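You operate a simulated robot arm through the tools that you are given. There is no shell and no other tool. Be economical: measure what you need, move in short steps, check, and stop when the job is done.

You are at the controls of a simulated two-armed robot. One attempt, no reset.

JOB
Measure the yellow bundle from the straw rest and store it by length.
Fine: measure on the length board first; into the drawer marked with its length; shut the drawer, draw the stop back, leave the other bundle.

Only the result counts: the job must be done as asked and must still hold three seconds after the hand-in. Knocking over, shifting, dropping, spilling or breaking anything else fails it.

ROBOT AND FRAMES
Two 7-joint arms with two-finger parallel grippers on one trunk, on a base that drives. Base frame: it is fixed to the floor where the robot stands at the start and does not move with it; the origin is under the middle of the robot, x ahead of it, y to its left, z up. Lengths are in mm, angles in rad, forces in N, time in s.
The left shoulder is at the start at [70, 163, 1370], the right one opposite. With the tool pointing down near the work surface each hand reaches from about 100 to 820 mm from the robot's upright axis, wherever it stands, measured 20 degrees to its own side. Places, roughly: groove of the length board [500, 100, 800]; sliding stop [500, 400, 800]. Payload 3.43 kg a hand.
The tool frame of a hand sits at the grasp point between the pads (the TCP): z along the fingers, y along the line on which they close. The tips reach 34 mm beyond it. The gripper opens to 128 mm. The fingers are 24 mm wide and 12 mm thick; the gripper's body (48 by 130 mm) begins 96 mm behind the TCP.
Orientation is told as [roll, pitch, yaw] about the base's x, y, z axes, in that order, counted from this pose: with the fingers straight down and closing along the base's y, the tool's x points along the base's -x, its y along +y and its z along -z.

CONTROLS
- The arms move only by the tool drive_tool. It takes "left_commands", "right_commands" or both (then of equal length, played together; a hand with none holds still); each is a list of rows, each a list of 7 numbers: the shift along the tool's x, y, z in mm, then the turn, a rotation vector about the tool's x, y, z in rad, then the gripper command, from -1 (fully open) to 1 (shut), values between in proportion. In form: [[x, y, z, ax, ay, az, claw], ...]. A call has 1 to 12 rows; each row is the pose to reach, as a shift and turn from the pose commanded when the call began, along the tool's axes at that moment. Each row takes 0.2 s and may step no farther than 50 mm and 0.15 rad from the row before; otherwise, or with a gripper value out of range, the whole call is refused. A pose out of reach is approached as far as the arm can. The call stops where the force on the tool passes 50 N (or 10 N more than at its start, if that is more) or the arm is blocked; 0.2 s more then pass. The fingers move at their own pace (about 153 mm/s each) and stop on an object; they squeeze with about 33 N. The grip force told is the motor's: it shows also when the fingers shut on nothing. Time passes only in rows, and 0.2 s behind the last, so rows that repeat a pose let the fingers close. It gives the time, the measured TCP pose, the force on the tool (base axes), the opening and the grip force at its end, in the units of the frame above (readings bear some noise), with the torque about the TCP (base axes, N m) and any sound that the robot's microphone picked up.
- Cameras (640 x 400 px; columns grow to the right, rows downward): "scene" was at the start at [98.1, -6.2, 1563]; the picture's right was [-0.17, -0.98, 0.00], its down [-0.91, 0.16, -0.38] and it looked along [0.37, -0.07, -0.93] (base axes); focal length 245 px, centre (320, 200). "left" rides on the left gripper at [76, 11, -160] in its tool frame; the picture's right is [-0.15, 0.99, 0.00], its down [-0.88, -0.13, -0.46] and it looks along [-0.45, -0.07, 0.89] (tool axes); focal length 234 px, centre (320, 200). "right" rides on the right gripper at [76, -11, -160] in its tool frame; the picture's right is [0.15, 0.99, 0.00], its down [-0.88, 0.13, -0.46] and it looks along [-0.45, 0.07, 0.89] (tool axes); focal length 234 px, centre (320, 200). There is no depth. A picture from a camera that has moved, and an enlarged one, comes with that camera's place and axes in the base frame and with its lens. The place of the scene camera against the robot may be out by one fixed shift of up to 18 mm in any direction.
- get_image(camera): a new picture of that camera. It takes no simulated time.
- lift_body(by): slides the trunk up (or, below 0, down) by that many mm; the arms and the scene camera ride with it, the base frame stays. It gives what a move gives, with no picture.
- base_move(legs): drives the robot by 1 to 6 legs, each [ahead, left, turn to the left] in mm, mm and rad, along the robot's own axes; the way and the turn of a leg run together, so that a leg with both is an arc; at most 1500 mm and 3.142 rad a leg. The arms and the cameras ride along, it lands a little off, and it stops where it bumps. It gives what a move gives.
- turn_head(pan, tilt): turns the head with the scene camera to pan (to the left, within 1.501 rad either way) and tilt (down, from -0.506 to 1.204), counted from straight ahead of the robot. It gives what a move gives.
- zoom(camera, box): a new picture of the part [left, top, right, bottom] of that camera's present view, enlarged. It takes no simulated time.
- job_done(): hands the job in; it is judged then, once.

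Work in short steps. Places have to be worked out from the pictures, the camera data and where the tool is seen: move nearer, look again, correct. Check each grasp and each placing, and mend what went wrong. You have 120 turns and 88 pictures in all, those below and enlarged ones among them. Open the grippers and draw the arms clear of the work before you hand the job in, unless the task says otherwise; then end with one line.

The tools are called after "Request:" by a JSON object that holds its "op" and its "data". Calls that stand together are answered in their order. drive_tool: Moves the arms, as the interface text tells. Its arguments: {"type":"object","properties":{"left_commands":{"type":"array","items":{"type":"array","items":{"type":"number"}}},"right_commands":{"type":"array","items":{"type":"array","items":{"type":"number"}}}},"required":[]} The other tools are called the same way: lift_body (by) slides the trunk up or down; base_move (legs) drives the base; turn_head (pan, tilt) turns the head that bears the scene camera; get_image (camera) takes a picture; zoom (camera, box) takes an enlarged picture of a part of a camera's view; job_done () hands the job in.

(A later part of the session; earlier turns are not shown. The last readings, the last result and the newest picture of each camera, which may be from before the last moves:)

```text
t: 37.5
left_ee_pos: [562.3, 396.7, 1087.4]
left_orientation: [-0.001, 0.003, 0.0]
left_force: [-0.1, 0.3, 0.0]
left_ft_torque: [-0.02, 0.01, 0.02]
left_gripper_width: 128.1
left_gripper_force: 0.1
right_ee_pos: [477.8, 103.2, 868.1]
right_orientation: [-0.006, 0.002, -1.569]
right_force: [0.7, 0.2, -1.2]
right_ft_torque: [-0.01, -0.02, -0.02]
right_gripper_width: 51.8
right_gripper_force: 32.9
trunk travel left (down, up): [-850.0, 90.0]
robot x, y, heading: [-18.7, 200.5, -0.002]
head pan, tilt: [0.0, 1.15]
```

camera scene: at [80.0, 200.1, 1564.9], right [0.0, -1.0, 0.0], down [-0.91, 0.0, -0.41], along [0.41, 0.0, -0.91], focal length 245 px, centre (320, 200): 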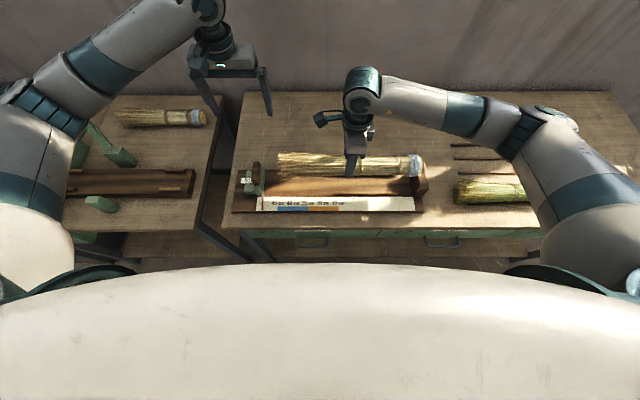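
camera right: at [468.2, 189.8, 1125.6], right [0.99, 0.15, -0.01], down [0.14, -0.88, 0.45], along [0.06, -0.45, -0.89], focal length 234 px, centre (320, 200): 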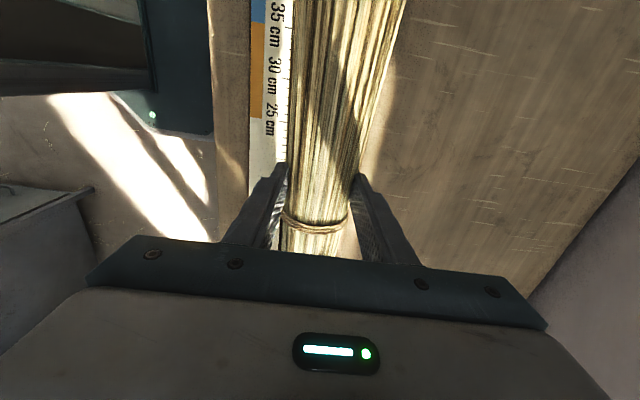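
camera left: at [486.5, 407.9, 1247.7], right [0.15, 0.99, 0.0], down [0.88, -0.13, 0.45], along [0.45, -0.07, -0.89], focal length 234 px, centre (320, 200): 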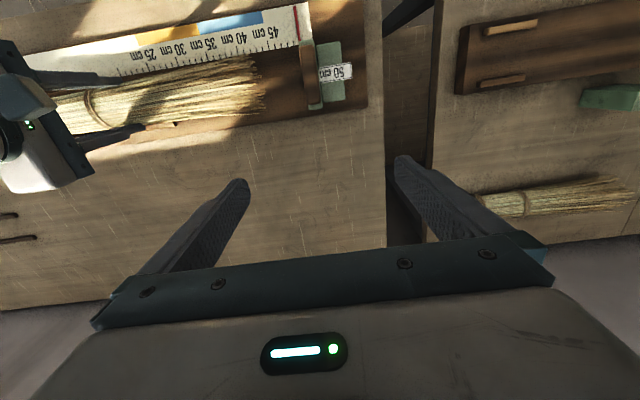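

No end contact yet; I continue.

Request:
{"op": "drive_tool", "data": {"right_commands": [[-2, 0, 0, 0, 0, 0, 1], [-4, 0, 0, 0, 0, 0, 1], [-5, 0, 0, 0, 0, 0, 1], [-5, 0, 0, 0, 0, 0, 1]]}}

Request:
{"op": "zoom", "data": {"camera": "scene", "box": [365, 140, 445, 230]}}

```text
t: 38.5
left_ee_pos: [561.7, 397.2, 1088.7]
left_orientation: [0.0, 0.004, 0.0]
left_force: [0.0, 0.0, -0.6]
left_ft_torque: [0.04, -0.03, 0.01]
left_gripper_width: 128.2
left_gripper_force: 0.0
right_ee_pos: [478.7, 99.4, 869.1]
right_orientation: [-0.007, 0.001, -1.57]
right_force: [-0.1, -0.3, -0.5]
right_ft_torque: [0.05, 0.01, 0.02]
right_gripper_width: 51.9
right_gripper_force: 33.0
trunk travel left (down, up): [-850.0, 90.0]
robot x, y, heading: [-20.0, 192.5, -0.004]
head pan, tilt: [0.0, 1.15]
```

```text
4.44 times, centred on (405, 185) of scene
camera zoom: at [80.1, 200.7, 1564.9], right [0.0, -1.0, 0.0], down [-0.91, 0.0, -0.41], along [0.41, 0.0, -0.91], focal length 1090 px, centre (-58, 267)
```

zoom: 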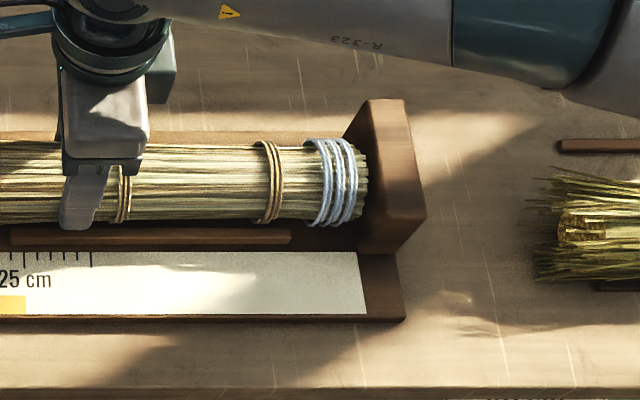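

A few mm remain; nudge on.

Request:
{"op": "drive_tool", "data": {"right_commands": [[-2, 0, 0, 0, 0, 0, 1], [-4, 0, 0, 0, 0, 0, 1], [-4, 0, 0, 0, 0, 0, 1]]}}

Request:
{"op": "drive_tool", "data": {"right_commands": [[-2, 0, 0, 0, 0, 0, 1], [-4, 0, 0, 0, 0, 0, 1], [-4, 0, 0, 0, 0, 0, 1]]}}

```text
t: 39.3
left_ee_pos: [563.0, 397.2, 1088.5]
left_orientation: [0.0, 0.002, 0.0]
left_force: [0.5, 0.5, -0.2]
left_ft_torque: [-0.02, -0.03, 0.0]
left_gripper_width: 127.9
left_gripper_force: 0.1
right_ee_pos: [477.2, 95.1, 868.1]
right_orientation: [-0.008, 0.002, -1.568]
right_force: [0.5, 1.2, -0.9]
right_ft_torque: [0.05, 0.0, 0.01]
right_gripper_width: 52.0
right_gripper_force: 32.9
trunk travel left (down, up): [-850.0, 90.0]
robot x, y, heading: [-20.6, 194.5, -0.005]
head pan, tilt: [0.0, 1.15]
```

```text
t: 40.1
left_ee_pos: [562.8, 397.6, 1087.3]
left_orientation: [-0.002, 0.001, 0.0]
left_force: [-0.4, -1.5, -1.2]
left_ft_torque: [-0.02, 0.02, 0.02]
left_gripper_width: 127.8
left_gripper_force: 0.1
right_ee_pos: [477.9, 95.3, 868.1]
right_orientation: [-0.005, 0.005, -1.567]
right_force: [-0.6, 12.1, -2.0]
right_ft_torque: [0.38, -0.02, -0.15]
right_gripper_width: 51.8
right_gripper_force: 33.1
trunk travel left (down, up): [-850.0, 90.0]
robot x, y, heading: [-21.2, 197.7, 0.001]
head pan, tilt: [0.0, 1.15]
```

Butt touches the plate (12 N). I lower 1 mm, release and rise.

Request:
{"op": "drive_tool", "data": {"right_commands": [[3, 0, 1, 0, 0, 0, 1], [3, 0, 1, 0, 0, 0, 0.1], [3, 0, 1, 0, 0, 0, -0.25], [3, 0, 1, 0, 0, 0, -0.25], [3, 0, -20, 0, 0, 0, -0.25], [3, 0, -50, 0, 0, 0, -0.25], [3, 0, -80, 0, 0, 0, -0.25], [3, 0, -80, 0, 0, 0, -0.25]]}}

Request:
{"op": "zoom", "data": {"camera": "scene", "box": [225, 120, 445, 250]}}

```text
t: 41.9
left_ee_pos: [561.9, 396.7, 1088.2]
left_orientation: [0.0, 0.003, 0.001]
left_force: [0.2, 0.5, 0.0]
left_ft_torque: [0.03, 0.01, 0.01]
left_gripper_width: 128.2
left_gripper_force: 0.1
right_ee_pos: [478.1, 94.1, 949.4]
right_orientation: [-0.009, 0.001, -1.571]
right_force: [-1.0, 0.1, 0.1]
right_ft_torque: [-0.01, 0.01, 0.0]
right_gripper_width: 79.8
right_gripper_force: 0.1
trunk travel left (down, up): [-850.0, 90.0]
robot x, y, heading: [-21.1, 194.8, -0.004]
head pan, tilt: [0.0, 1.15]
```

```text
2.91 times, centred on (335, 185) of scene
camera zoom: at [80.1, 200.7, 1564.9], right [0.0, -1.0, 0.0], down [-0.91, 0.0, -0.41], along [0.41, 0.0, -0.91], focal length 714 px, centre (276, 244)
```

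zoom: 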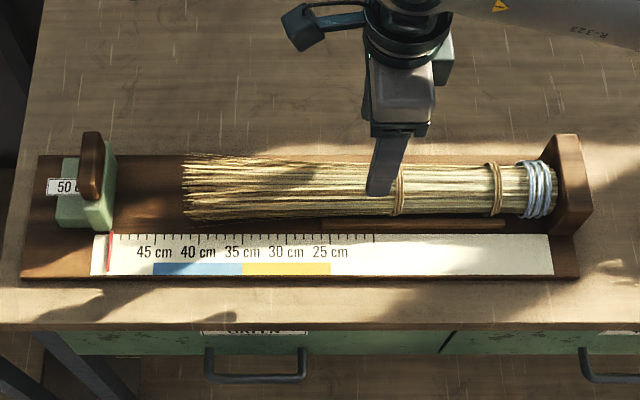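

Bundle lies in the groove against the plate. Now I look closely at the stop and its knob with the left camera.

Request:
{"op": "zoom", "data": {"camera": "left", "box": [240, 20, 390, 140]}}

Request:
{"op": "zoom", "data": {"camera": "scene", "box": [225, 140, 305, 220]}}

```text
3.33 times, centred on (315, 80) of left
camera zoom: at [486.4, 407.9, 1247.7], right [0.15, 0.99, 0.0], down [0.88, -0.13, 0.45], along [0.45, -0.07, -0.89], focal length 781 px, centre (337, 600)
```

zoom: 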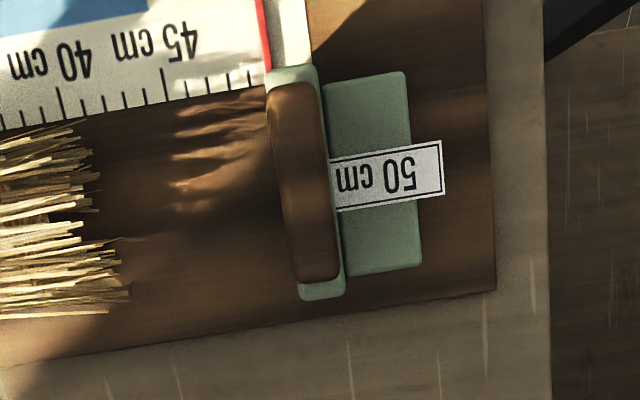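

```text
5.00 times, centred on (265, 180) of scene
camera zoom: at [80.1, 200.7, 1564.9], right [0.0, -1.0, 0.0], down [-0.91, 0.0, -0.41], along [0.41, 0.0, -0.91], focal length 1227 px, centre (595, 300)
```

zoom: 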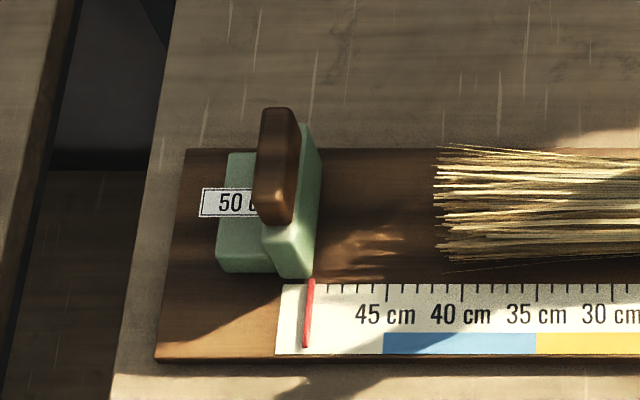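

The stop's wooden handle is a bar along x at about (479, 394), top z≈885. I bring the left hand over it (closing along y), and draw the right hand aside.

Request:
{"op": "drive_tool", "data": {"left_commands": [[20, 0, 25, 0, 0, 0, -0.2], [40, -1, 50, 0, 0, 0, -0.2], [60, -2, 80, 0, 0, 0, -0.2], [83, -3, 110, 0, 0, 0, -0.2], [83, -3, 128, 0, 0, 0, -0.2], [83, -3, 128, 0, 0, 0, -0.2]], "right_commands": [[-20, 0, -20, 0, 0, 0, -0.25], [-40, 0, -40, 0, 0, 0, -0.25], [-60, 0, -60, 0, 0, 0, -0.25], [-80, 0, -80, 0, 0, 0, -0.25], [-100, 0, -80, 0, 0, 0, -0.25], [-120, 0, -80, 0, 0, 0, -0.25]]}}

Request:
{"op": "get_image", "data": {"camera": "left"}}

Request:
{"op": "zoom", "data": {"camera": "scene", "box": [205, 100, 325, 220]}}

```text
t: 43.3
left_ee_pos: [478.3, 394.5, 957.9]
left_orientation: [-0.001, 0.001, 0.0]
left_force: [-0.7, 0.2, -0.4]
left_ft_torque: [0.02, -0.02, 0.01]
left_gripper_width: 76.7
left_gripper_force: 0.0
right_ee_pos: [478.4, -26.9, 1029.3]
right_orientation: [-0.009, 0.003, -1.566]
right_force: [0.6, -0.3, 0.1]
right_ft_torque: [0.0, -0.05, 0.0]
right_gripper_width: 80.0
right_gripper_force: 0.0
trunk travel left (down, up): [-850.0, 90.0]
robot x, y, heading: [-22.8, 196.5, 0.006]
head pan, tilt: [0.0, 1.15]
```

```text
48 pictures are left
camera left: at [401.9, 404.1, 1118.4], right [0.15, 0.99, 0.0], down [0.88, -0.13, 0.46], along [0.45, -0.07, -0.89], focal length 234 px, centre (320, 200)
```

left: 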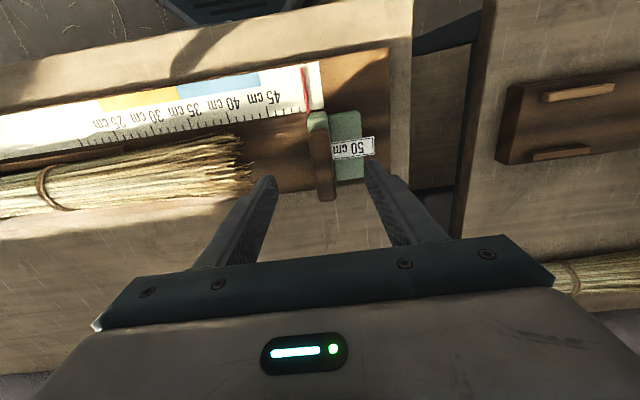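

```text
3.33 times, centred on (265, 160) of scene
camera zoom: at [79.6, 199.5, 1564.9], right [0.0, -1.0, 0.0], down [-0.91, 0.0, -0.41], along [0.41, 0.0, -0.91], focal length 818 px, centre (503, 333)
```

zoom: 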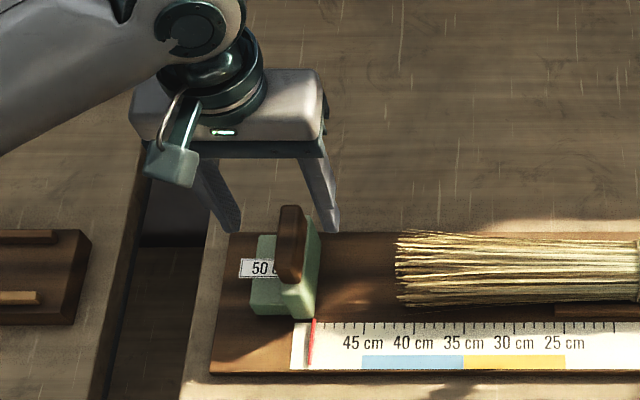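

Triangulating gives the handle top at z≈890, y≈394. I descend to TCP z≈888 and close gently on it.

Request:
{"op": "drive_tool", "data": {"left_commands": [[0, 0, 25, 0, 0, 0, -0.2], [0, 0, 45, 0, 0, 0, -0.2], [0, 0, 60, 0, 0, 0, -0.2], [0, 0, 70, 0, 0, 0, -0.2], [0, 0, 70, 0, 0, 0, -0.2]]}}

Request:
{"op": "get_image", "data": {"camera": "left"}}

Request:
{"op": "zoom", "data": {"camera": "scene", "box": [225, 130, 305, 210]}}

```text
t: 44.5
left_ee_pos: [478.0, 391.6, 888.0]
left_orientation: [0.0, 0.002, 0.0]
left_force: [0.3, -0.6, 0.1]
left_ft_torque: [0.03, 0.0, 0.0]
left_gripper_width: 76.6
left_gripper_force: 0.1
right_ee_pos: [478.5, -25.2, 1029.3]
right_orientation: [-0.007, 0.0, -1.57]
right_force: [-1.0, -0.6, -0.6]
right_ft_torque: [0.0, 0.0, -0.02]
right_gripper_width: 79.9
right_gripper_force: 0.1
trunk travel left (down, up): [-850.0, 90.0]
robot x, y, heading: [-19.8, 197.9, 0.0]
head pan, tilt: [0.0, 1.15]
```

```text
46 pictures are left
camera left: at [401.9, 403.2, 1048.2], right [0.15, 0.99, 0.0], down [0.88, -0.13, 0.45], along [0.45, -0.07, -0.89], focal length 234 px, centre (320, 200)
```

left: 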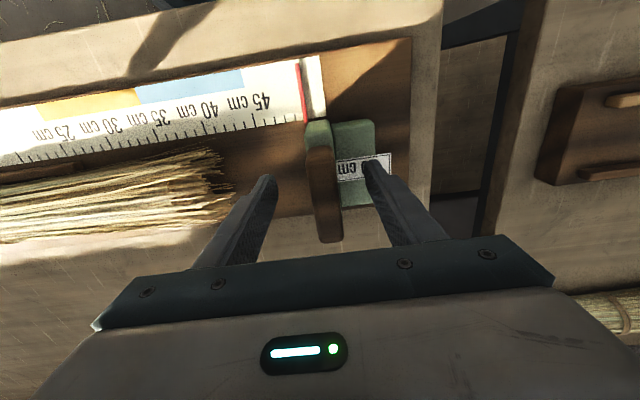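

```text
5.00 times, centred on (265, 170) of scene
camera zoom: at [79.8, 200.6, 1564.9], right [0.0, -1.0, 0.0], down [-0.91, 0.0, -0.41], along [0.41, 0.0, -0.91], focal length 1227 px, centre (595, 350)
```

zoom: 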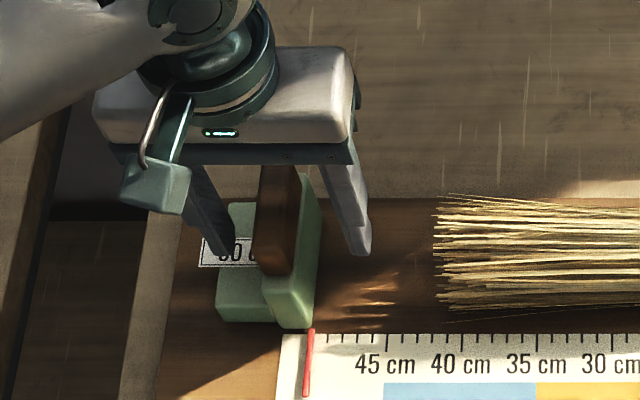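

The fingers straddle the handle. Close.

Request:
{"op": "drive_tool", "data": {"left_commands": [[0, 0, 0, 0, 0, 0, 0.3], [0, 0, 0, 0, 0, 0, 0.8], [0, 0, 0, 0, 0, 0, 1], [0, 0, 0, 0, 0, 0, 1]]}}

```text
t: 45.5
left_ee_pos: [477.1, 393.5, 887.3]
left_orientation: [0.001, 0.001, 0.001]
left_force: [-0.6, -0.7, -0.7]
left_ft_torque: [0.01, -0.14, 0.12]
left_gripper_width: 21.4
left_gripper_force: 45.0
right_ee_pos: [479.4, -25.0, 1029.0]
right_orientation: [-0.007, 0.002, -1.568]
right_force: [-0.4, -0.4, 0.2]
right_ft_torque: [-0.01, 0.0, 0.02]
right_gripper_width: 80.1
right_gripper_force: 0.0
trunk travel left (down, up): [-850.0, 90.0]
robot x, y, heading: [-20.6, 198.3, -0.004]
head pan, tilt: [0.0, 1.15]
```

Handle held (21 mm). Slide the stop -y by 55 mm and look.

Request:
{"op": "drive_tool", "data": {"left_commands": [[0, -8, 0, 0, 0, 0, 1], [0, -18, 0, 0, 0, 0, 1], [0, -28, 0, 0, 0, 0, 1], [0, -38, 0, 0, 0, 0, 1], [0, -48, 0, 0, 0, 0, 1], [0, -55, 0, 0, 0, 0, 1], [0, -55, 0, 0, 0, 0, 1]]}}

Request:
{"op": "zoom", "data": {"camera": "scene", "box": [225, 140, 345, 230]}}

```text
t: 47.1
left_ee_pos: [478.2, 338.6, 888.5]
left_orientation: [-0.001, 0.002, 0.0]
left_force: [-0.8, 0.7, -6.7]
left_ft_torque: [-0.01, -1.07, 0.03]
left_gripper_width: 21.5
left_gripper_force: 45.1
right_ee_pos: [479.9, -24.9, 1028.0]
right_orientation: [-0.01, 0.002, -1.568]
right_force: [0.4, 0.5, 0.1]
right_ft_torque: [-0.01, -0.02, 0.01]
right_gripper_width: 80.1
right_gripper_force: 0.0
trunk travel left (down, up): [-850.0, 90.0]
robot x, y, heading: [-22.6, 196.8, -0.001]
head pan, tilt: [0.0, 1.15]
```

```text
4.44 times, centred on (285, 185) of scene
camera zoom: at [80.4, 200.9, 1564.8], right [0.0, -1.0, 0.0], down [-0.91, 0.0, -0.41], along [0.41, 0.0, -0.91], focal length 1090 px, centre (476, 267)
```

zoom: 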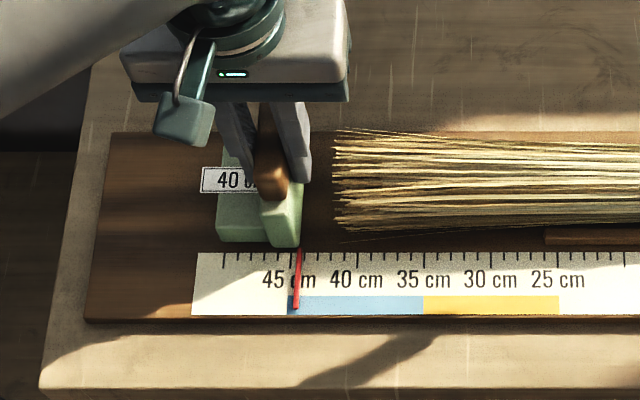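

The stop tag now shows "40". About 22–25 mm gap remains; advance 17 mm then creep.

Request:
{"op": "drive_tool", "data": {"left_commands": [[0, -6, 0, 0, 0, 0, 1], [0, -12, 0, 0, 0, 0, 1], [0, -17, 0, 0, 0, 0, 1], [0, -17, 0, 0, 0, 0, 1]]}}

Request:
{"op": "drive_tool", "data": {"left_commands": [[0, -2, 0, 0, 0, 0, 1], [0, -4, 0, 0, 0, 0, 1], [0, -4, 0, 0, 0, 0, 1]]}}

Request:
{"op": "zoom", "data": {"camera": "scene", "box": [225, 140, 345, 230]}}

```text
t: 48.1
left_ee_pos: [477.8, 321.0, 888.7]
left_orientation: [0.001, 0.002, 0.0]
left_force: [-1.8, -0.1, -15.0]
left_ft_torque: [0.15, -0.6, 0.21]
left_gripper_width: 21.7
left_gripper_force: 44.9
right_ee_pos: [479.5, -25.3, 1029.0]
right_orientation: [-0.008, 0.003, -1.568]
right_force: [0.4, -0.6, 0.2]
right_ft_torque: [-0.04, -0.02, 0.0]
right_gripper_width: 79.9
right_gripper_force: 0.0
trunk travel left (down, up): [-850.0, 90.0]
robot x, y, heading: [-24.5, 200.0, -0.004]
head pan, tilt: [0.0, 1.15]
```

```text
t: 48.9
left_ee_pos: [477.3, 317.9, 888.9]
left_orientation: [-0.002, 0.004, -0.001]
left_force: [-8.5, 1.0, -12.7]
left_ft_torque: [0.0, 1.1, 0.09]
left_gripper_width: 21.6
left_gripper_force: 44.9
right_ee_pos: [479.5, -24.8, 1030.0]
right_orientation: [-0.009, 0.002, -1.569]
right_force: [1.1, -0.4, -0.2]
right_ft_torque: [0.0, -0.01, 0.0]
right_gripper_width: 80.4
right_gripper_force: 0.0
trunk travel left (down, up): [-850.0, 90.0]
robot x, y, heading: [-24.3, 195.5, 0.001]
head pan, tilt: [0.0, 1.15]
```

```text
4.44 times, centred on (285, 185) of scene
camera zoom: at [80.2, 201.1, 1564.9], right [0.0, -1.0, 0.0], down [-0.91, 0.0, -0.41], along [0.41, 0.0, -0.91], focal length 1090 px, centre (476, 267)
```

zoom: 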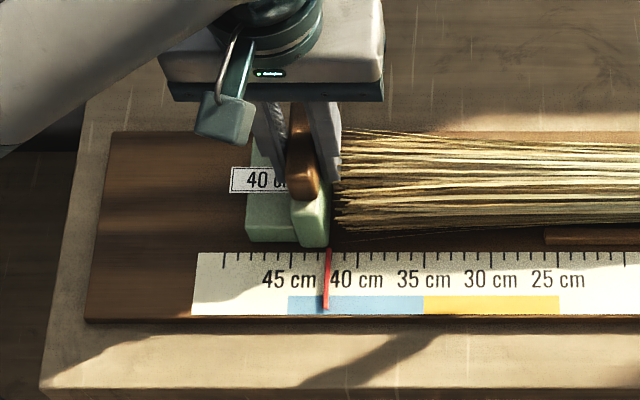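

Red mark reads ≈42 cm, but the inner fingertip (z≈854) may touch the straw before the plate does. I back 8 mm, regrip 14 mm higher, and advance again.

Request:
{"op": "drive_tool", "data": {"left_commands": [[0, 4, 0, 0, 0, 0, 1], [0, 8, 0, 0, 0, 0, 1], [0, 8, 0, 0, 0, 0, 0.5], [0, 8, 0, 0, 0, 0, 0.5], [0, 8, -7, 0, 0, 0, 0.5], [0, 8, -14, 0, 0, 0, 0.5], [0, 8, -14, 0, 0, 0, 0.5], [0, 8, -14, 0, 0, 0, 1], [0, 8, -14, 0, 0, 0, 1], [0, 8, -14, 0, 0, 0, 1]]}}

Request:
{"op": "drive_tool", "data": {"left_commands": [[0, -3, 0, 0, 0, 0, 1], [0, -6, 0, 0, 0, 0, 1], [0, -9, 0, 0, 0, 0, 1], [0, -11, 0, 0, 0, 0, 1], [0, -11, 0, 0, 0, 0, 1]]}}

Request:
{"op": "zoom", "data": {"camera": "scene", "box": [245, 140, 345, 230]}}

```text
t: 51.1
left_ee_pos: [477.8, 324.9, 904.2]
left_orientation: [0.0, 0.002, 0.0]
left_force: [0.9, 0.9, 2.9]
left_ft_torque: [0.11, 0.23, 0.08]
left_gripper_width: 21.6
left_gripper_force: 44.6
right_ee_pos: [479.8, -24.5, 1028.6]
right_orientation: [-0.008, 0.002, -1.569]
right_force: [-0.6, 0.1, -0.3]
right_ft_torque: [0.0, 0.0, 0.0]
right_gripper_width: 80.0
right_gripper_force: 0.1
trunk travel left (down, up): [-850.0, 90.0]
robot x, y, heading: [-20.0, 194.8, 0.001]
head pan, tilt: [0.0, 1.15]
```

```text
t: 52.3
left_ee_pos: [479.2, 312.7, 903.5]
left_orientation: [-0.001, 0.002, 0.0]
left_force: [1.8, 1.7, -0.9]
left_ft_torque: [-0.05, 0.25, 0.06]
left_gripper_width: 21.9
left_gripper_force: 44.4
right_ee_pos: [480.4, -24.9, 1030.1]
right_orientation: [-0.008, 0.001, -1.571]
right_force: [-0.5, -0.2, 0.3]
right_ft_torque: [-0.02, -0.01, -0.01]
right_gripper_width: 80.1
right_gripper_force: 0.0
trunk travel left (down, up): [-850.0, 90.0]
robot x, y, heading: [-21.0, 195.6, -0.005]
head pan, tilt: [0.0, 1.15]
```

```text
4.44 times, centred on (295, 185) of scene
camera zoom: at [80.4, 200.7, 1564.9], right [0.0, -1.0, 0.0], down [-0.91, 0.0, -0.41], along [0.41, 0.0, -0.91], focal length 1090 px, centre (431, 267)
```

zoom: 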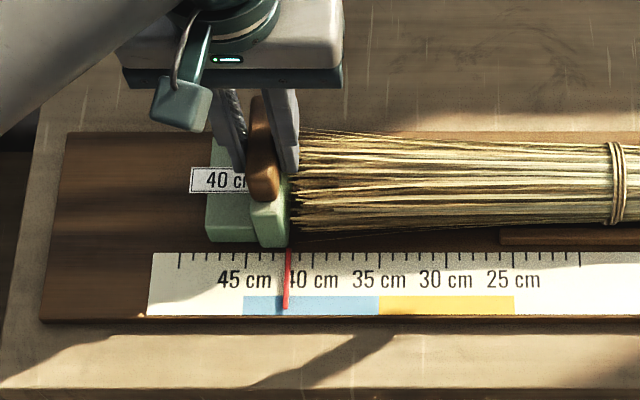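

Nearly touching; creep 2 mm at a time until a push is felt.

Request:
{"op": "drive_tool", "data": {"left_commands": [[0, -1.5, 0, 0, 0, 0, 1], [0, -3, 0, 0, 0, 0, 1], [0, -3, 0, 0, 0, 0, 1]]}}

Request:
{"op": "drive_tool", "data": {"left_commands": [[0, -1.5, 0, 0, 0, 0, 1], [0, -3, 0, 0, 0, 0, 1], [0, -3, 0, 0, 0, 0, 1]]}}

```text
t: 53.1
left_ee_pos: [478.4, 311.6, 903.2]
left_orientation: [-0.001, 0.002, 0.0]
left_force: [1.4, 0.1, -7.0]
left_ft_torque: [0.18, -0.97, 0.24]
left_gripper_width: 21.9
left_gripper_force: 44.6
right_ee_pos: [480.3, -25.2, 1028.6]
right_orientation: [-0.009, 0.0, -1.569]
right_force: [0.1, 0.3, -0.2]
right_ft_torque: [0.01, -0.02, 0.01]
right_gripper_width: 80.1
right_gripper_force: 0.0
trunk travel left (down, up): [-850.0, 90.0]
robot x, y, heading: [-21.3, 195.2, -0.007]
head pan, tilt: [0.0, 1.15]
```

```text
t: 53.9
left_ee_pos: [478.5, 307.5, 903.6]
left_orientation: [0.001, 0.0, 0.0]
left_force: [3.5, -0.7, -9.1]
left_ft_torque: [-0.01, -0.64, 0.28]
left_gripper_width: 21.6
left_gripper_force: 45.1
right_ee_pos: [480.3, -23.5, 1028.5]
right_orientation: [-0.008, 0.001, -1.57]
right_force: [0.4, 0.1, 0.4]
right_ft_torque: [-0.05, -0.01, 0.03]
right_gripper_width: 80.1
right_gripper_force: 0.0
trunk travel left (down, up): [-850.0, 90.0]
robot x, y, heading: [-22.0, 197.8, 0.001]
head pan, tilt: [0.0, 1.15]
```

Request:
{"op": "drive_tool", "data": {"left_commands": [[0, -1.5, 0, 0, 0, 0, 1], [0, -3, 0, 0, 0, 0, 1], [0, -3, 0, 0, 0, 0, 1]]}}

Request:
{"op": "drive_tool", "data": {"left_commands": [[0, -1.5, 0, 0, 0, 0, 1], [0, -3, 0, 0, 0, 0, 1], [0, -3, 0, 0, 0, 0, 1]]}}

Request:
{"op": "zoom", "data": {"camera": "scene", "box": [245, 140, 345, 230]}}

```text
t: 54.7
left_ee_pos: [478.3, 304.9, 903.4]
left_orientation: [0.0, 0.004, -0.001]
left_force: [1.3, 0.8, -10.2]
left_ft_torque: [0.17, -0.02, 0.24]
left_gripper_width: 21.6
left_gripper_force: 45.0
right_ee_pos: [480.2, -24.6, 1030.6]
right_orientation: [-0.009, 0.002, -1.57]
right_force: [-0.3, 1.0, -0.5]
right_ft_torque: [0.0, -0.01, 0.02]
right_gripper_width: 79.8
right_gripper_force: 0.2
trunk travel left (down, up): [-850.0, 90.0]
robot x, y, heading: [-23.1, 195.5, -0.002]
head pan, tilt: [0.0, 1.15]
```

```text
t: 55.5
left_ee_pos: [478.8, 302.8, 902.7]
left_orientation: [0.0, 0.002, 0.001]
left_force: [1.6, -0.7, -4.7]
left_ft_torque: [0.14, 1.15, 0.28]
left_gripper_width: 21.4
left_gripper_force: 45.4
right_ee_pos: [479.6, -25.2, 1029.0]
right_orientation: [-0.01, 0.002, -1.568]
right_force: [-0.4, 0.7, 0.7]
right_ft_torque: [-0.02, -0.01, 0.03]
right_gripper_width: 79.9
right_gripper_force: 0.1
trunk travel left (down, up): [-850.0, 90.0]
robot x, y, heading: [-21.7, 198.1, -0.0]
head pan, tilt: [0.0, 1.15]
```

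```text
4.44 times, centred on (295, 185) of scene
camera zoom: at [80.9, 200.9, 1564.9], right [0.0, -1.0, 0.0], down [-0.91, 0.0, -0.41], along [0.41, 0.0, -0.91], focal length 1090 px, centre (431, 267)
```

zoom: 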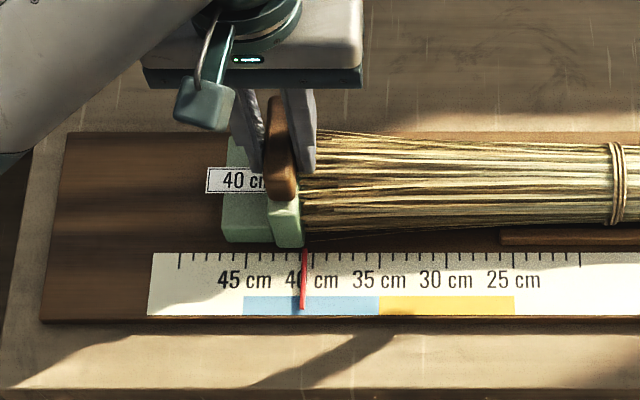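

Red mark at ≈40.6 and bundle has not moved; still no push. Continue creeping.

Request:
{"op": "drive_tool", "data": {"left_commands": [[0, -1.5, 0, 0, 0, 0, 1], [0, -3, 0, 0, 0, 0, 1], [0, -3, 0, 0, 0, 0, 1]]}}

Request:
{"op": "drive_tool", "data": {"left_commands": [[0, -1.5, 0, 0, 0, 0, 1], [0, -3, 0, 0, 0, 0, 1], [0, -3, 0, 0, 0, 0, 1]]}}

Request:
{"op": "drive_tool", "data": {"left_commands": [[0, -1.5, 0, 0, 0, 0, 1], [0, -3, 0, 0, 0, 0, 1], [0, -3, 0, 0, 0, 0, 1]]}}

Request:
{"op": "zoom", "data": {"camera": "scene", "box": [245, 130, 445, 230]}}

```text
t: 56.3
left_ee_pos: [477.9, 299.5, 903.8]
left_orientation: [0.001, 0.001, -0.001]
left_force: [1.5, 4.2, -0.8]
left_ft_torque: [0.17, 0.74, -0.03]
left_gripper_width: 21.9
left_gripper_force: 44.7
right_ee_pos: [479.9, -24.7, 1028.5]
right_orientation: [-0.008, 0.003, -1.568]
right_force: [-0.3, 0.5, 0.6]
right_ft_torque: [-0.01, 0.01, 0.02]
right_gripper_width: 79.8
right_gripper_force: 0.1
trunk travel left (down, up): [-850.0, 90.0]
robot x, y, heading: [-25.7, 194.9, -0.008]
head pan, tilt: [0.0, 1.15]
```

```text
t: 57.1
left_ee_pos: [478.4, 299.2, 903.4]
left_orientation: [0.0, 0.002, 0.0]
left_force: [-1.2, 17.0, -2.9]
left_ft_torque: [0.63, -0.52, -0.62]
left_gripper_width: 21.5
left_gripper_force: 45.5
right_ee_pos: [479.8, -22.3, 1030.2]
right_orientation: [-0.007, -0.002, -1.568]
right_force: [-0.4, -0.1, -0.1]
right_ft_torque: [0.02, 0.01, 0.0]
right_gripper_width: 80.4
right_gripper_force: 0.1
trunk travel left (down, up): [-850.0, 90.0]
robot x, y, heading: [-20.9, 199.8, -0.0]
head pan, tilt: [0.0, 1.15]
```

```text
t: 57.9
left_ee_pos: [477.9, 299.1, 903.2]
left_orientation: [0.002, 0.006, 0.004]
left_force: [2.4, 34.6, -2.6]
left_ft_torque: [1.12, -0.63, -0.8]
left_gripper_width: 21.4
left_gripper_force: 45.0
right_ee_pos: [479.3, -21.4, 1030.2]
right_orientation: [-0.008, -0.001, -1.568]
right_force: [0.4, 0.2, 0.9]
right_ft_torque: [0.0, 0.01, 0.03]
right_gripper_width: 79.9
right_gripper_force: 0.1
trunk travel left (down, up): [-850.0, 90.0]
robot x, y, heading: [-20.4, 194.5, 0.0]
head pan, tilt: [0.0, 1.15]
```

```text
3.20 times, centred on (345, 180) of scene
camera zoom: at [80.5, 206.5, 1564.8], right [0.0, -1.0, 0.0], down [-0.91, 0.0, -0.41], along [0.41, 0.0, -0.91], focal length 785 px, centre (240, 264)
```

zoom: 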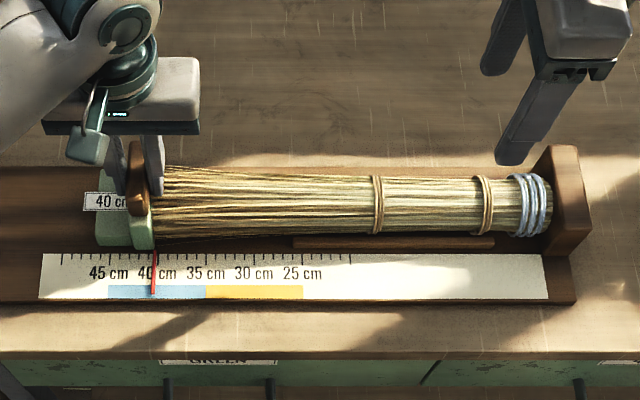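

Firm contact (34 N, no motion), reading ≈40 cm, tag shows 40 cm. Now I draw the stop back the full 100 mm commanded.

Request:
{"op": "drive_tool", "data": {"left_commands": [[0, 8, 0, 0, 0, 0, 1], [0, 18, 0, 0, 0, 0, 1], [0, 28, 0, 0, 0, 0, 1], [0, 38, 0, 0, 0, 0, 1], [0, 48, 0, 0, 0, 0, 1], [0, 58, 0, 0, 0, 0, 1], [0, 68, 0, 0, 0, 0, 1], [0, 78, 0, 0, 0, 0, 1], [0, 88, 0, 0, 0, 0, 1], [0, 96, 0, 0, 0, 0, 1], [0, 100, 0, 0, 0, 0, 1], [0, 100, 0, 0, 0, 0, 1]]}}

Request:
{"op": "zoom", "data": {"camera": "scene", "box": [225, 130, 445, 230]}}

```text
t: 60.5
left_ee_pos: [478.4, 393.5, 902.0]
left_orientation: [0.001, -0.001, -0.001]
left_force: [-0.1, -0.4, -0.6]
left_ft_torque: [-0.01, 0.18, 0.08]
left_gripper_width: 21.7
left_gripper_force: 45.2
right_ee_pos: [478.4, -24.8, 1029.5]
right_orientation: [-0.007, 0.001, -1.57]
right_force: [-0.3, 0.1, 0.1]
right_ft_torque: [0.01, 0.01, -0.02]
right_gripper_width: 79.8
right_gripper_force: 0.1
trunk travel left (down, up): [-850.0, 90.0]
robot x, y, heading: [-21.2, 198.6, 0.0]
head pan, tilt: [0.0, 1.15]
```

```text
2.91 times, centred on (335, 180) of scene
camera zoom: at [80.0, 200.7, 1564.9], right [0.0, -1.0, 0.0], down [-0.91, 0.0, -0.41], along [0.41, 0.0, -0.91], focal length 714 px, centre (276, 258)
```

zoom: 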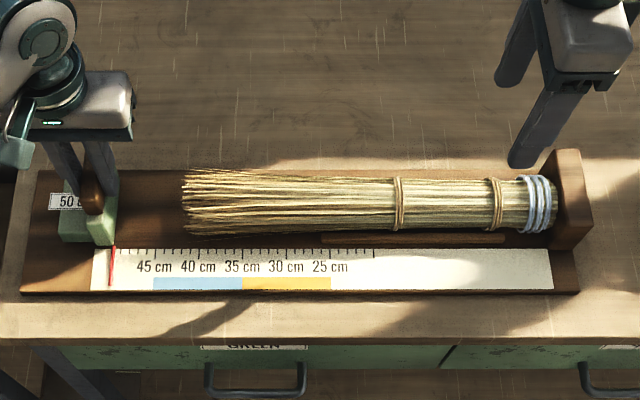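

The stop is back at its start reading (~50). I release and rise.

Request:
{"op": "drive_tool", "data": {"left_commands": [[0, 2, 0, 0, 0, 0, 1], [0, 2, 0, 0, 0, 0, 0.4], [0, 2, 0, 0, 0, 0, 0.0], [0, 2, 0, 0, 0, 0, 0.0], [0, 2, -30, 0, 0, 0, 0.0], [0, 2, -70, 0, 0, 0, 0], [0, 2, -110, 0, 0, 0, 0], [0, 2, -150, 0, 0, 0, 0], [0, 2, -190, 0, 0, 0, 0], [0, 2, -190, 0, 0, 0, 0]]}}

```text
t: 62.7
left_ee_pos: [479.1, 395.4, 1095.5]
left_orientation: [0.002, 0.003, -0.001]
left_force: [0.4, -0.8, 0.6]
left_ft_torque: [0.02, -0.02, 0.01]
left_gripper_width: 64.1
left_gripper_force: 0.0
right_ee_pos: [479.2, -24.6, 1029.0]
right_orientation: [-0.006, 0.001, -1.569]
right_force: [0.2, 0.5, -0.5]
right_ft_torque: [0.04, -0.04, -0.01]
right_gripper_width: 79.9
right_gripper_force: 0.0
trunk travel left (down, up): [-850.0, 90.0]
robot x, y, heading: [-24.1, 195.9, -0.001]
head pan, tilt: [0.0, 1.15]
```

Measuring done. Next the 40 cm drawer (handle at y≈-268, z≈630). I raise the left hand clear, drive back 350 mm and right 290 mm, and look.

Request:
{"op": "drive_tool", "data": {"left_commands": [[25, 10, -40, 0, 0, 0, 0], [50, 20, -80, 0, 0, 0, 0], [75, 30, -120, 0, 0, 0, 0], [100, 40, -160, 0, 0, 0, 0], [100, 40, -180, 0, 0, 0, 0]], "right_commands": [[0, -10, -30, 0, 0, 0, -0.25], [0, -20, -60, 0, 0, 0, -0.25], [0, -30, -60, 0, 0, 0, -0.25], [0, -30, -60, 0, 0, 0, -0.25], [0, -30, -60, 0, 0, 0, -0.25]]}}

Request:
{"op": "base_move", "data": {"legs": [[-400, 0, 0], [0, -290, 0]]}}

Request:
{"op": "turn_head", "data": {"pan": -0.2, "tilt": 0.85}}

Request:
{"op": "get_image", "data": {"camera": "scene"}}

```text
t: 63.9
left_ee_pos: [376.7, 436.5, 1272.6]
left_orientation: [-0.001, 0.002, -0.001]
left_force: [-0.2, 0.3, 0.6]
left_ft_torque: [0.04, 0.0, 0.0]
left_gripper_width: 64.0
left_gripper_force: 0.0
right_ee_pos: [449.2, -26.3, 1088.5]
right_orientation: [-0.007, 0.002, -1.568]
right_force: [1.2, -0.1, -0.7]
right_ft_torque: [-0.01, 0.02, 0.0]
right_gripper_width: 80.0
right_gripper_force: 0.1
trunk travel left (down, up): [-850.0, 90.0]
robot x, y, heading: [-19.5, 198.0, -0.005]
head pan, tilt: [0.0, 1.15]
```

```text
t: 67.9
left_ee_pos: [-16.4, 152.7, 1272.4]
left_orientation: [-0.001, 0.002, 0.004]
left_force: [0.2, 0.0, 0.1]
left_ft_torque: [-0.01, 0.01, -0.01]
left_gripper_width: 63.9
left_gripper_force: 0.1
right_ee_pos: [55.7, -311.0, 1088.8]
right_orientation: [-0.006, 0.002, -1.567]
right_force: [0.1, -0.1, -0.1]
right_ft_torque: [-0.03, -0.03, 0.02]
right_gripper_width: 79.9
right_gripper_force: 0.3
trunk travel left (down, up): [-850.0, 90.0]
robot x, y, heading: [-417.2, -91.5, -0.005]
head pan, tilt: [0.0, 1.15]
```

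```text
t: 68.7
left_ee_pos: [-16.6, 151.3, 1271.5]
left_orientation: [-0.001, 0.001, 0.003]
left_force: [-1.0, -0.5, 0.2]
left_ft_torque: [0.03, 0.0, -0.01]
left_gripper_width: 63.9
left_gripper_force: 0.1
right_ee_pos: [56.5, -313.0, 1087.9]
right_orientation: [-0.008, 0.002, -1.565]
right_force: [0.1, -1.2, 0.0]
right_ft_torque: [0.04, -0.01, -0.02]
right_gripper_width: 80.0
right_gripper_force: 0.1
trunk travel left (down, up): [-850.0, 90.0]
robot x, y, heading: [-415.7, -95.8, 0.002]
head pan, tilt: [-0.201, 0.85]
```

```text
38 pictures are left
camera scene: at [-296.6, -102.1, 1585.7], right [-0.2, -0.98, 0.0], down [-0.74, 0.15, -0.66], along [0.65, -0.13, -0.75], focal length 245 px, centre (320, 200)
```

scene: 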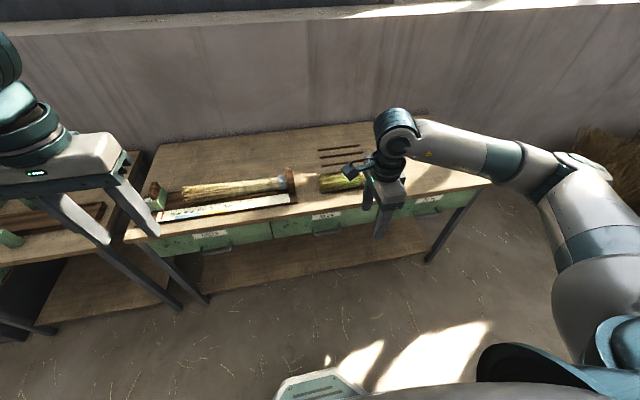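

I lower the trunk 250 mm, then pitch the right hand to point forward with vertical closing while bringing it down near handle height.

Request:
{"op": "lift_body", "data": {"by": -250}}

Request:
{"op": "drive_tool", "data": {"right_commands": [[0, 10, 10, -0.1428, 0, 0, -0.25], [0, 20, 20, -0.2856, 0, 0, -0.25], [0, 30, 35, -0.4284, 0, 0, -0.25], [0, 40, 50, -0.5712, 0, 0, -0.25], [0, 50, 65, -0.714, 0, 0, -0.25], [0, 60, 80, -0.8568, 0, 0, -0.25], [0, 70, 95, -0.9996, 0, 0, -0.25], [0, 80, 110, -1.1424, 0, 0, -0.25], [0, 90, 125, -1.2852, 0, 0, -0.25], [0, 100, 140, -1.428, 0, 0, -0.25], [0, 100, 150, -1.5708, 0, 0, -0.25], [0, 100, 150, -1.5708, 0, 0, -0.25]]}}

Request:
{"op": "get_image", "data": {"camera": "right"}}

```text
t: 71.3
left_ee_pos: [-17.5, 151.3, 1021.5]
left_orientation: [0.0, 0.0, 0.004]
left_force: [0.1, 0.0, 0.7]
left_ft_torque: [0.0, 0.01, -0.03]
left_gripper_width: 63.9
left_gripper_force: 0.1
right_ee_pos: [55.2, -312.7, 837.5]
right_orientation: [-0.007, 0.004, -1.564]
right_force: [0.1, -0.1, 0.4]
right_ft_torque: [0.0, 0.01, -0.01]
right_gripper_width: 80.2
right_gripper_force: 0.1
trunk travel left (down, up): [-600.0, 340.0]
robot x, y, heading: [-414.3, -82.7, 0.004]
head pan, tilt: [-0.201, 0.85]
```

```text
t: 74.1
left_ee_pos: [-17.0, 153.3, 1022.6]
left_orientation: [0.001, 0.001, 0.003]
left_force: [0.3, 0.3, 0.7]
left_ft_torque: [-0.03, -0.04, 0.0]
left_gripper_width: 63.7
left_gripper_force: 0.0
right_ee_pos: [238.7, -315.4, 828.4]
right_orientation: [1.391, 0.073, -2.127]
right_force: [-0.3, 0.6, -0.2]
right_ft_torque: [0.01, 0.03, 0.0]
right_gripper_width: 80.1
right_gripper_force: 0.0
right hand out of reach, approached as far as the arm can: row 6, 7, 8, 9, 10, 11, 12
trunk travel left (down, up): [-600.0, 340.0]
robot x, y, heading: [-415.8, -88.8, -0.001]
head pan, tilt: [-0.201, 0.85]
stopped in row 12 (right hand): the arm was blocked; the commanded pose is now the measured one
```

```text
37 pictures are left
camera right: at [142.3, -167.4, 850.2], right [0.19, -0.03, 0.98], down [-0.83, -0.53, 0.15], along [0.52, -0.85, -0.13], focal length 234 px, centre (320, 200)
```

right: 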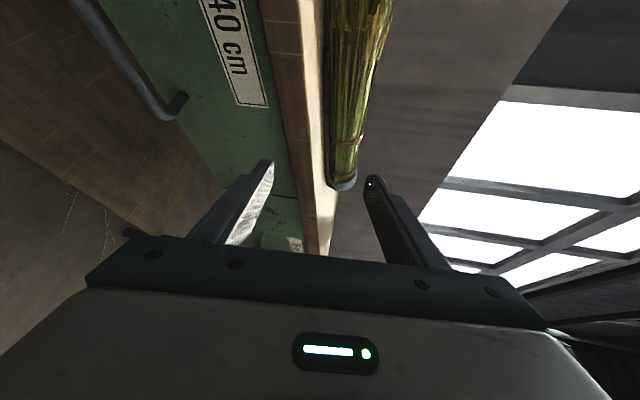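

The arm ended pointing forward (31° to the right), closing almost vertically – a usable pose for the bar. I lower the trunk 185 mm to handle height (tips at x≈267, still short of the handle) and look.

Request:
{"op": "lift_body", "data": {"by": -185}}

Request:
{"op": "get_image", "data": {"camera": "right"}}

Request:
{"op": "get_image", "data": {"camera": "scene"}}

```text
t: 76.2
left_ee_pos: [-16.3, 151.4, 837.2]
left_orientation: [-0.001, 0.001, 0.002]
left_force: [0.1, 0.0, 0.6]
left_ft_torque: [0.0, 0.0, 0.04]
left_gripper_width: 64.0
left_gripper_force: 0.1
right_ee_pos: [238.8, -316.3, 643.4]
right_orientation: [1.39, 0.072, -2.129]
right_force: [-0.1, -0.5, -0.2]
right_ft_torque: [-0.03, 0.04, 0.04]
right_gripper_width: 80.0
right_gripper_force: 0.1
trunk travel left (down, up): [-415.0, 525.0]
robot x, y, heading: [-414.9, -86.8, 0.0]
head pan, tilt: [-0.201, 0.85]
```

```text
36 pictures are left
camera right: at [143.2, -168.3, 664.8], right [0.19, -0.03, 0.98], down [-0.83, -0.53, 0.15], along [0.52, -0.85, -0.13], focal length 234 px, centre (320, 200)
```

right: 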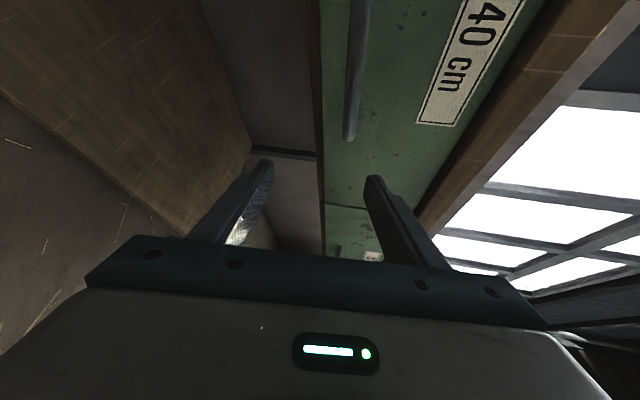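

```text
35 pictures are left
camera scene: at [-296.5, -100.9, 1150.8], right [-0.2, -0.98, 0.0], down [-0.74, 0.15, -0.66], along [0.65, -0.13, -0.75], focal length 245 px, centre (320, 200)
```

scene: 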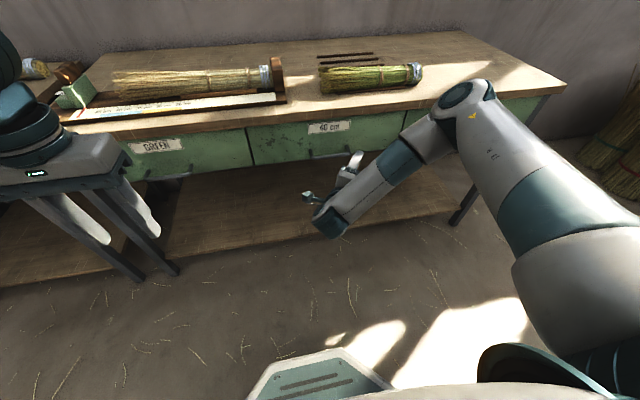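

The bar is at x≈324, z≈652, y≈-200…-340; drawer front x≈368. I drive left 41 and ahead 77, trunk up 8, so the open fingers straddle the bar.

Request:
{"op": "lift_body", "data": {"by": 8}}

Request:
{"op": "base_move", "data": {"legs": [[0, 41, 0], [55, 0, 0]]}}

Request:
{"op": "get_image", "data": {"camera": "right"}}

```text
t: 76.7
left_ee_pos: [-15.9, 152.0, 844.4]
left_orientation: [-0.001, -0.001, 0.005]
left_force: [0.1, -0.3, -0.2]
left_ft_torque: [-0.02, 0.0, -0.01]
left_gripper_width: 63.8
left_gripper_force: 0.0
right_ee_pos: [239.4, -315.6, 650.6]
right_orientation: [1.389, 0.071, -2.128]
right_force: [0.4, -0.1, 0.2]
right_ft_torque: [0.02, 0.0, -0.01]
right_gripper_width: 79.7
right_gripper_force: 0.0
trunk travel left (down, up): [-423.0, 517.0]
robot x, y, heading: [-413.4, -91.7, 0.005]
head pan, tilt: [-0.201, 0.85]
```

```text
t: 78.2
left_ee_pos: [39.5, 193.4, 844.2]
left_orientation: [-0.002, 0.002, 0.001]
left_force: [-0.5, 0.5, -0.6]
left_ft_torque: [0.0, 0.06, 0.01]
left_gripper_width: 64.0
left_gripper_force: 0.0
right_ee_pos: [293.4, -275.9, 651.0]
right_orientation: [1.388, 0.072, -2.13]
right_force: [1.5, -0.9, -1.0]
right_ft_torque: [0.0, -0.02, -0.06]
right_gripper_width: 80.1
right_gripper_force: 0.1
trunk travel left (down, up): [-423.0, 517.0]
robot x, y, heading: [-360.1, -46.2, -0.0]
head pan, tilt: [-0.201, 0.85]
```

```text
34 pictures are left
camera right: at [198.3, -127.6, 671.7], right [0.19, -0.03, 0.98], down [-0.83, -0.53, 0.15], along [0.52, -0.85, -0.13], focal length 234 px, centre (320, 200)
```

right: 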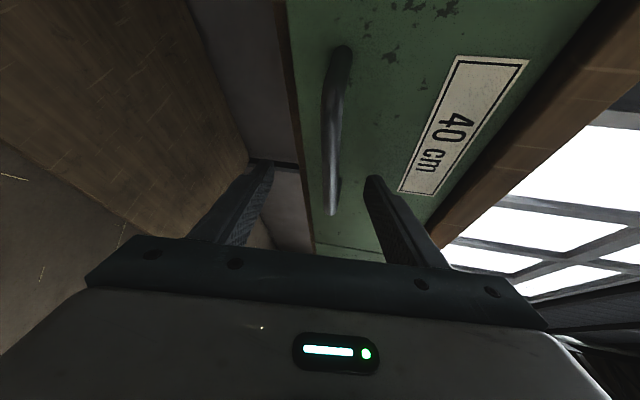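

Bar sits vertically centred between the fingers (z≈652, y -188…-350). Forward 26 mm, then close.

Request:
{"op": "base_move", "data": {"legs": [[26, 0, 0]]}}

Request:
{"op": "drive_tool", "data": {"right_commands": [[0, 0, 0, 0, 0, 0, 0.2], [0, 0, 0, 0, 0, 0, 0.7], [0, 0, 0, 0, 0, 0, 1], [0, 0, 0, 0, 0, 0, 1]]}}

Request:
{"op": "get_image", "data": {"camera": "right"}}

```text
t: 79.0
left_ee_pos: [51.7, 191.8, 845.3]
left_orientation: [-0.002, 0.0, -0.001]
left_force: [0.7, -0.3, 0.9]
left_ft_torque: [0.0, -0.02, 0.02]
left_gripper_width: 64.1
left_gripper_force: 0.0
right_ee_pos: [302.5, -276.2, 651.7]
right_orientation: [1.392, 0.072, -2.133]
right_force: [-13.0, 1.9, 6.0]
right_ft_torque: [-0.18, -0.87, -0.12]
right_gripper_width: 82.9
right_gripper_force: 2.4
trunk travel left (down, up): [-423.0, 517.0]
robot x, y, heading: [-345.3, -47.7, 0.004]
head pan, tilt: [-0.201, 0.85]
stopped in leg 1: the force on the tool passed its limit (the readings are from after the stop); the commanded pose is now the measured one
```

```text
t: 80.0
left_ee_pos: [52.5, 193.4, 845.7]
left_orientation: [-0.002, -0.002, 0.001]
left_force: [0.2, -0.4, -0.8]
left_ft_torque: [0.0, 0.02, 0.0]
left_gripper_width: 64.1
left_gripper_force: 0.0
right_ee_pos: [302.2, -276.9, 656.6]
right_orientation: [1.399, 0.076, -2.137]
right_force: [3.4, -8.6, 35.0]
right_ft_torque: [-1.31, 0.11, 0.47]
right_gripper_width: 16.0
right_gripper_force: 45.1
trunk travel left (down, up): [-423.0, 517.0]
robot x, y, heading: [-345.5, -47.0, 0.003]
head pan, tilt: [-0.201, 0.85]
```

```text
33 pictures are left
camera right: at [208.4, -127.9, 676.2], right [0.18, -0.03, 0.98], down [-0.84, -0.53, 0.14], along [0.51, -0.85, -0.12], focal length 234 px, centre (320, 200)
```

right: 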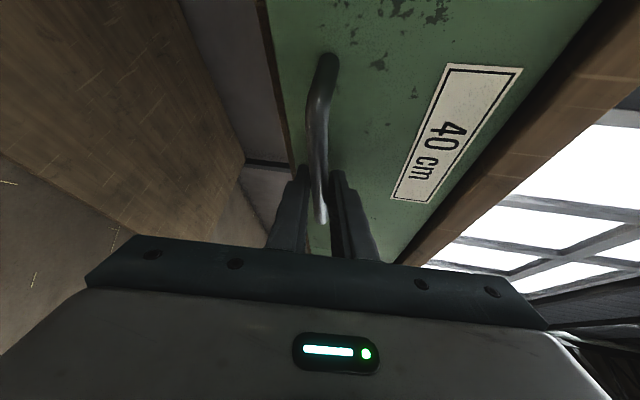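

The bar is gripped (16 mm). I raise the trunk 5 mm to relieve the vertical load, then pull back 120 mm.

Request:
{"op": "lift_body", "data": {"by": 5}}

Request:
{"op": "base_move", "data": {"legs": [[-120, 0, 0]]}}

Request:
{"op": "get_image", "data": {"camera": "scene"}}

```text
t: 80.5
left_ee_pos: [52.5, 192.5, 849.5]
left_orientation: [-0.002, 0.0, 0.0]
left_force: [0.9, 0.5, -0.9]
left_ft_torque: [0.0, 0.01, 0.01]
left_gripper_width: 64.0
left_gripper_force: 0.0
right_ee_pos: [301.8, -276.1, 656.2]
right_orientation: [1.39, 0.07, -2.135]
right_force: [1.5, -7.4, 16.7]
right_ft_torque: [-1.55, -0.04, -0.69]
right_gripper_width: 16.0
right_gripper_force: 45.0
trunk travel left (down, up): [-428.0, 512.0]
robot x, y, heading: [-347.2, -47.0, 0.003]
head pan, tilt: [-0.201, 0.85]
```

```text
t: 81.8
left_ee_pos: [-64.9, 190.8, 850.6]
left_orientation: [-0.001, -0.001, 0.003]
left_force: [0.4, 0.9, 0.1]
left_ft_torque: [-0.04, -0.01, 0.0]
left_gripper_width: 64.1
left_gripper_force: 0.1
right_ee_pos: [185.1, -275.3, 656.1]
right_orientation: [1.389, 0.072, -2.131]
right_force: [0.1, -14.6, 7.2]
right_ft_torque: [-1.34, 0.07, 0.27]
right_gripper_width: 15.9
right_gripper_force: 45.0
trunk travel left (down, up): [-428.0, 512.0]
robot x, y, heading: [-460.5, -46.4, 0.003]
head pan, tilt: [-0.201, 0.85]
```

```text
32 pictures are left
camera scene: at [-346.2, -60.9, 1163.8], right [-0.2, -0.98, 0.0], down [-0.74, 0.15, -0.66], along [0.65, -0.13, -0.75], focal length 245 px, centre (320, 200)
```

scene: 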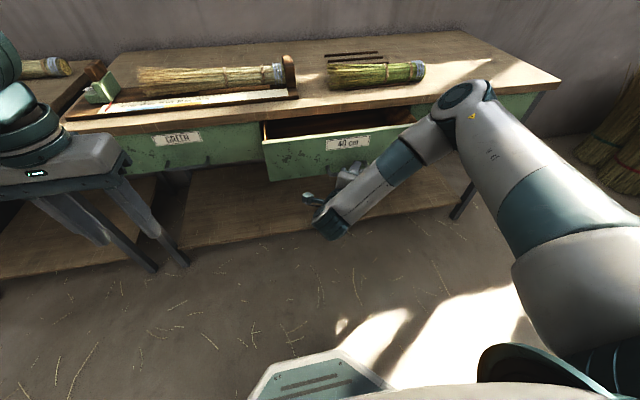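

The drawer opens. Pull 120 mm further.

Request:
{"op": "base_move", "data": {"legs": [[-120, 0, 0]]}}

Request:
{"op": "get_image", "data": {"camera": "scene"}}

```text
t: 83.0
left_ee_pos: [-183.0, 191.9, 850.5]
left_orientation: [0.0, 0.0, 0.003]
left_force: [0.0, 0.6, 0.1]
left_ft_torque: [0.02, -0.02, -0.02]
left_gripper_width: 64.2
left_gripper_force: 0.1
right_ee_pos: [66.6, -275.9, 656.4]
right_orientation: [1.388, 0.071, -2.133]
right_force: [0.5, -6.7, 4.9]
right_ft_torque: [-1.33, 0.05, 0.39]
right_gripper_width: 15.9
right_gripper_force: 45.0
trunk travel left (down, up): [-428.0, 512.0]
robot x, y, heading: [-579.9, -49.1, -0.003]
head pan, tilt: [-0.201, 0.85]
```

```text
31 pictures are left
camera scene: at [-464.7, -60.6, 1163.9], right [-0.2, -0.98, 0.0], down [-0.74, 0.15, -0.66], along [0.65, -0.13, -0.75], focal length 245 px, centre (320, 200)
```

scene: 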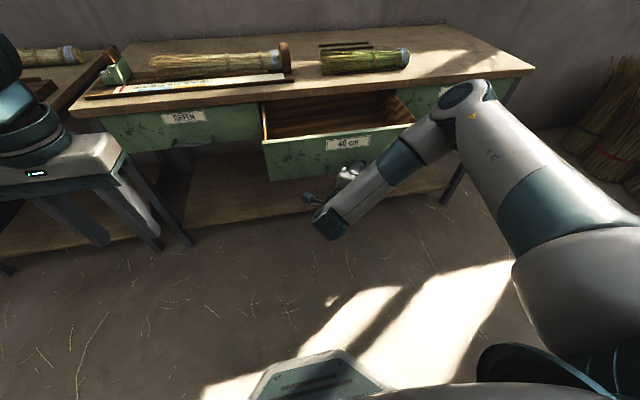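

237 mm open is enough. I open the fingers, back off 150 mm, and raise the trunk back up.

Request:
{"op": "drive_tool", "data": {"right_commands": [[0, 0, 0, 0, 0, 0, 0.4], [0, 0, 0, 0, 0, 0, -0.25], [0, 0, 0, 0, 0, 0, -0.25]]}}

Request:
{"op": "base_move", "data": {"legs": [[-150, 0, 0]]}}

Request:
{"op": "lift_body", "data": {"by": 428}}

```text
t: 83.8
left_ee_pos: [-182.1, 191.9, 850.4]
left_orientation: [0.002, 0.003, 0.002]
left_force: [0.3, -0.1, 0.2]
left_ft_torque: [-0.02, 0.01, 0.01]
left_gripper_width: 63.8
left_gripper_force: 0.0
right_ee_pos: [66.4, -275.8, 656.3]
right_orientation: [1.39, 0.069, -2.133]
right_force: [-1.8, 0.8, 0.1]
right_ft_torque: [0.04, -0.07, -0.06]
right_gripper_width: 80.1
right_gripper_force: 0.1
trunk travel left (down, up): [-428.0, 512.0]
robot x, y, heading: [-583.8, -52.6, 0.005]
head pan, tilt: [-0.201, 0.85]
```

```text
t: 85.2
left_ee_pos: [-332.3, 191.9, 850.5]
left_orientation: [0.0, -0.001, 0.006]
left_force: [0.6, 0.3, -0.2]
left_ft_torque: [0.01, -0.02, 0.01]
left_gripper_width: 64.2
left_gripper_force: 0.0
right_ee_pos: [-81.2, -273.9, 656.9]
right_orientation: [1.39, 0.07, -2.131]
right_force: [-1.0, 1.1, 0.5]
right_ft_torque: [0.01, 0.02, 0.0]
right_gripper_width: 80.0
right_gripper_force: 0.1
trunk travel left (down, up): [-428.0, 512.0]
robot x, y, heading: [-728.5, -47.8, 0.002]
head pan, tilt: [-0.201, 0.85]
```

```text
refused: 428 is not a number from -400 to 400
```

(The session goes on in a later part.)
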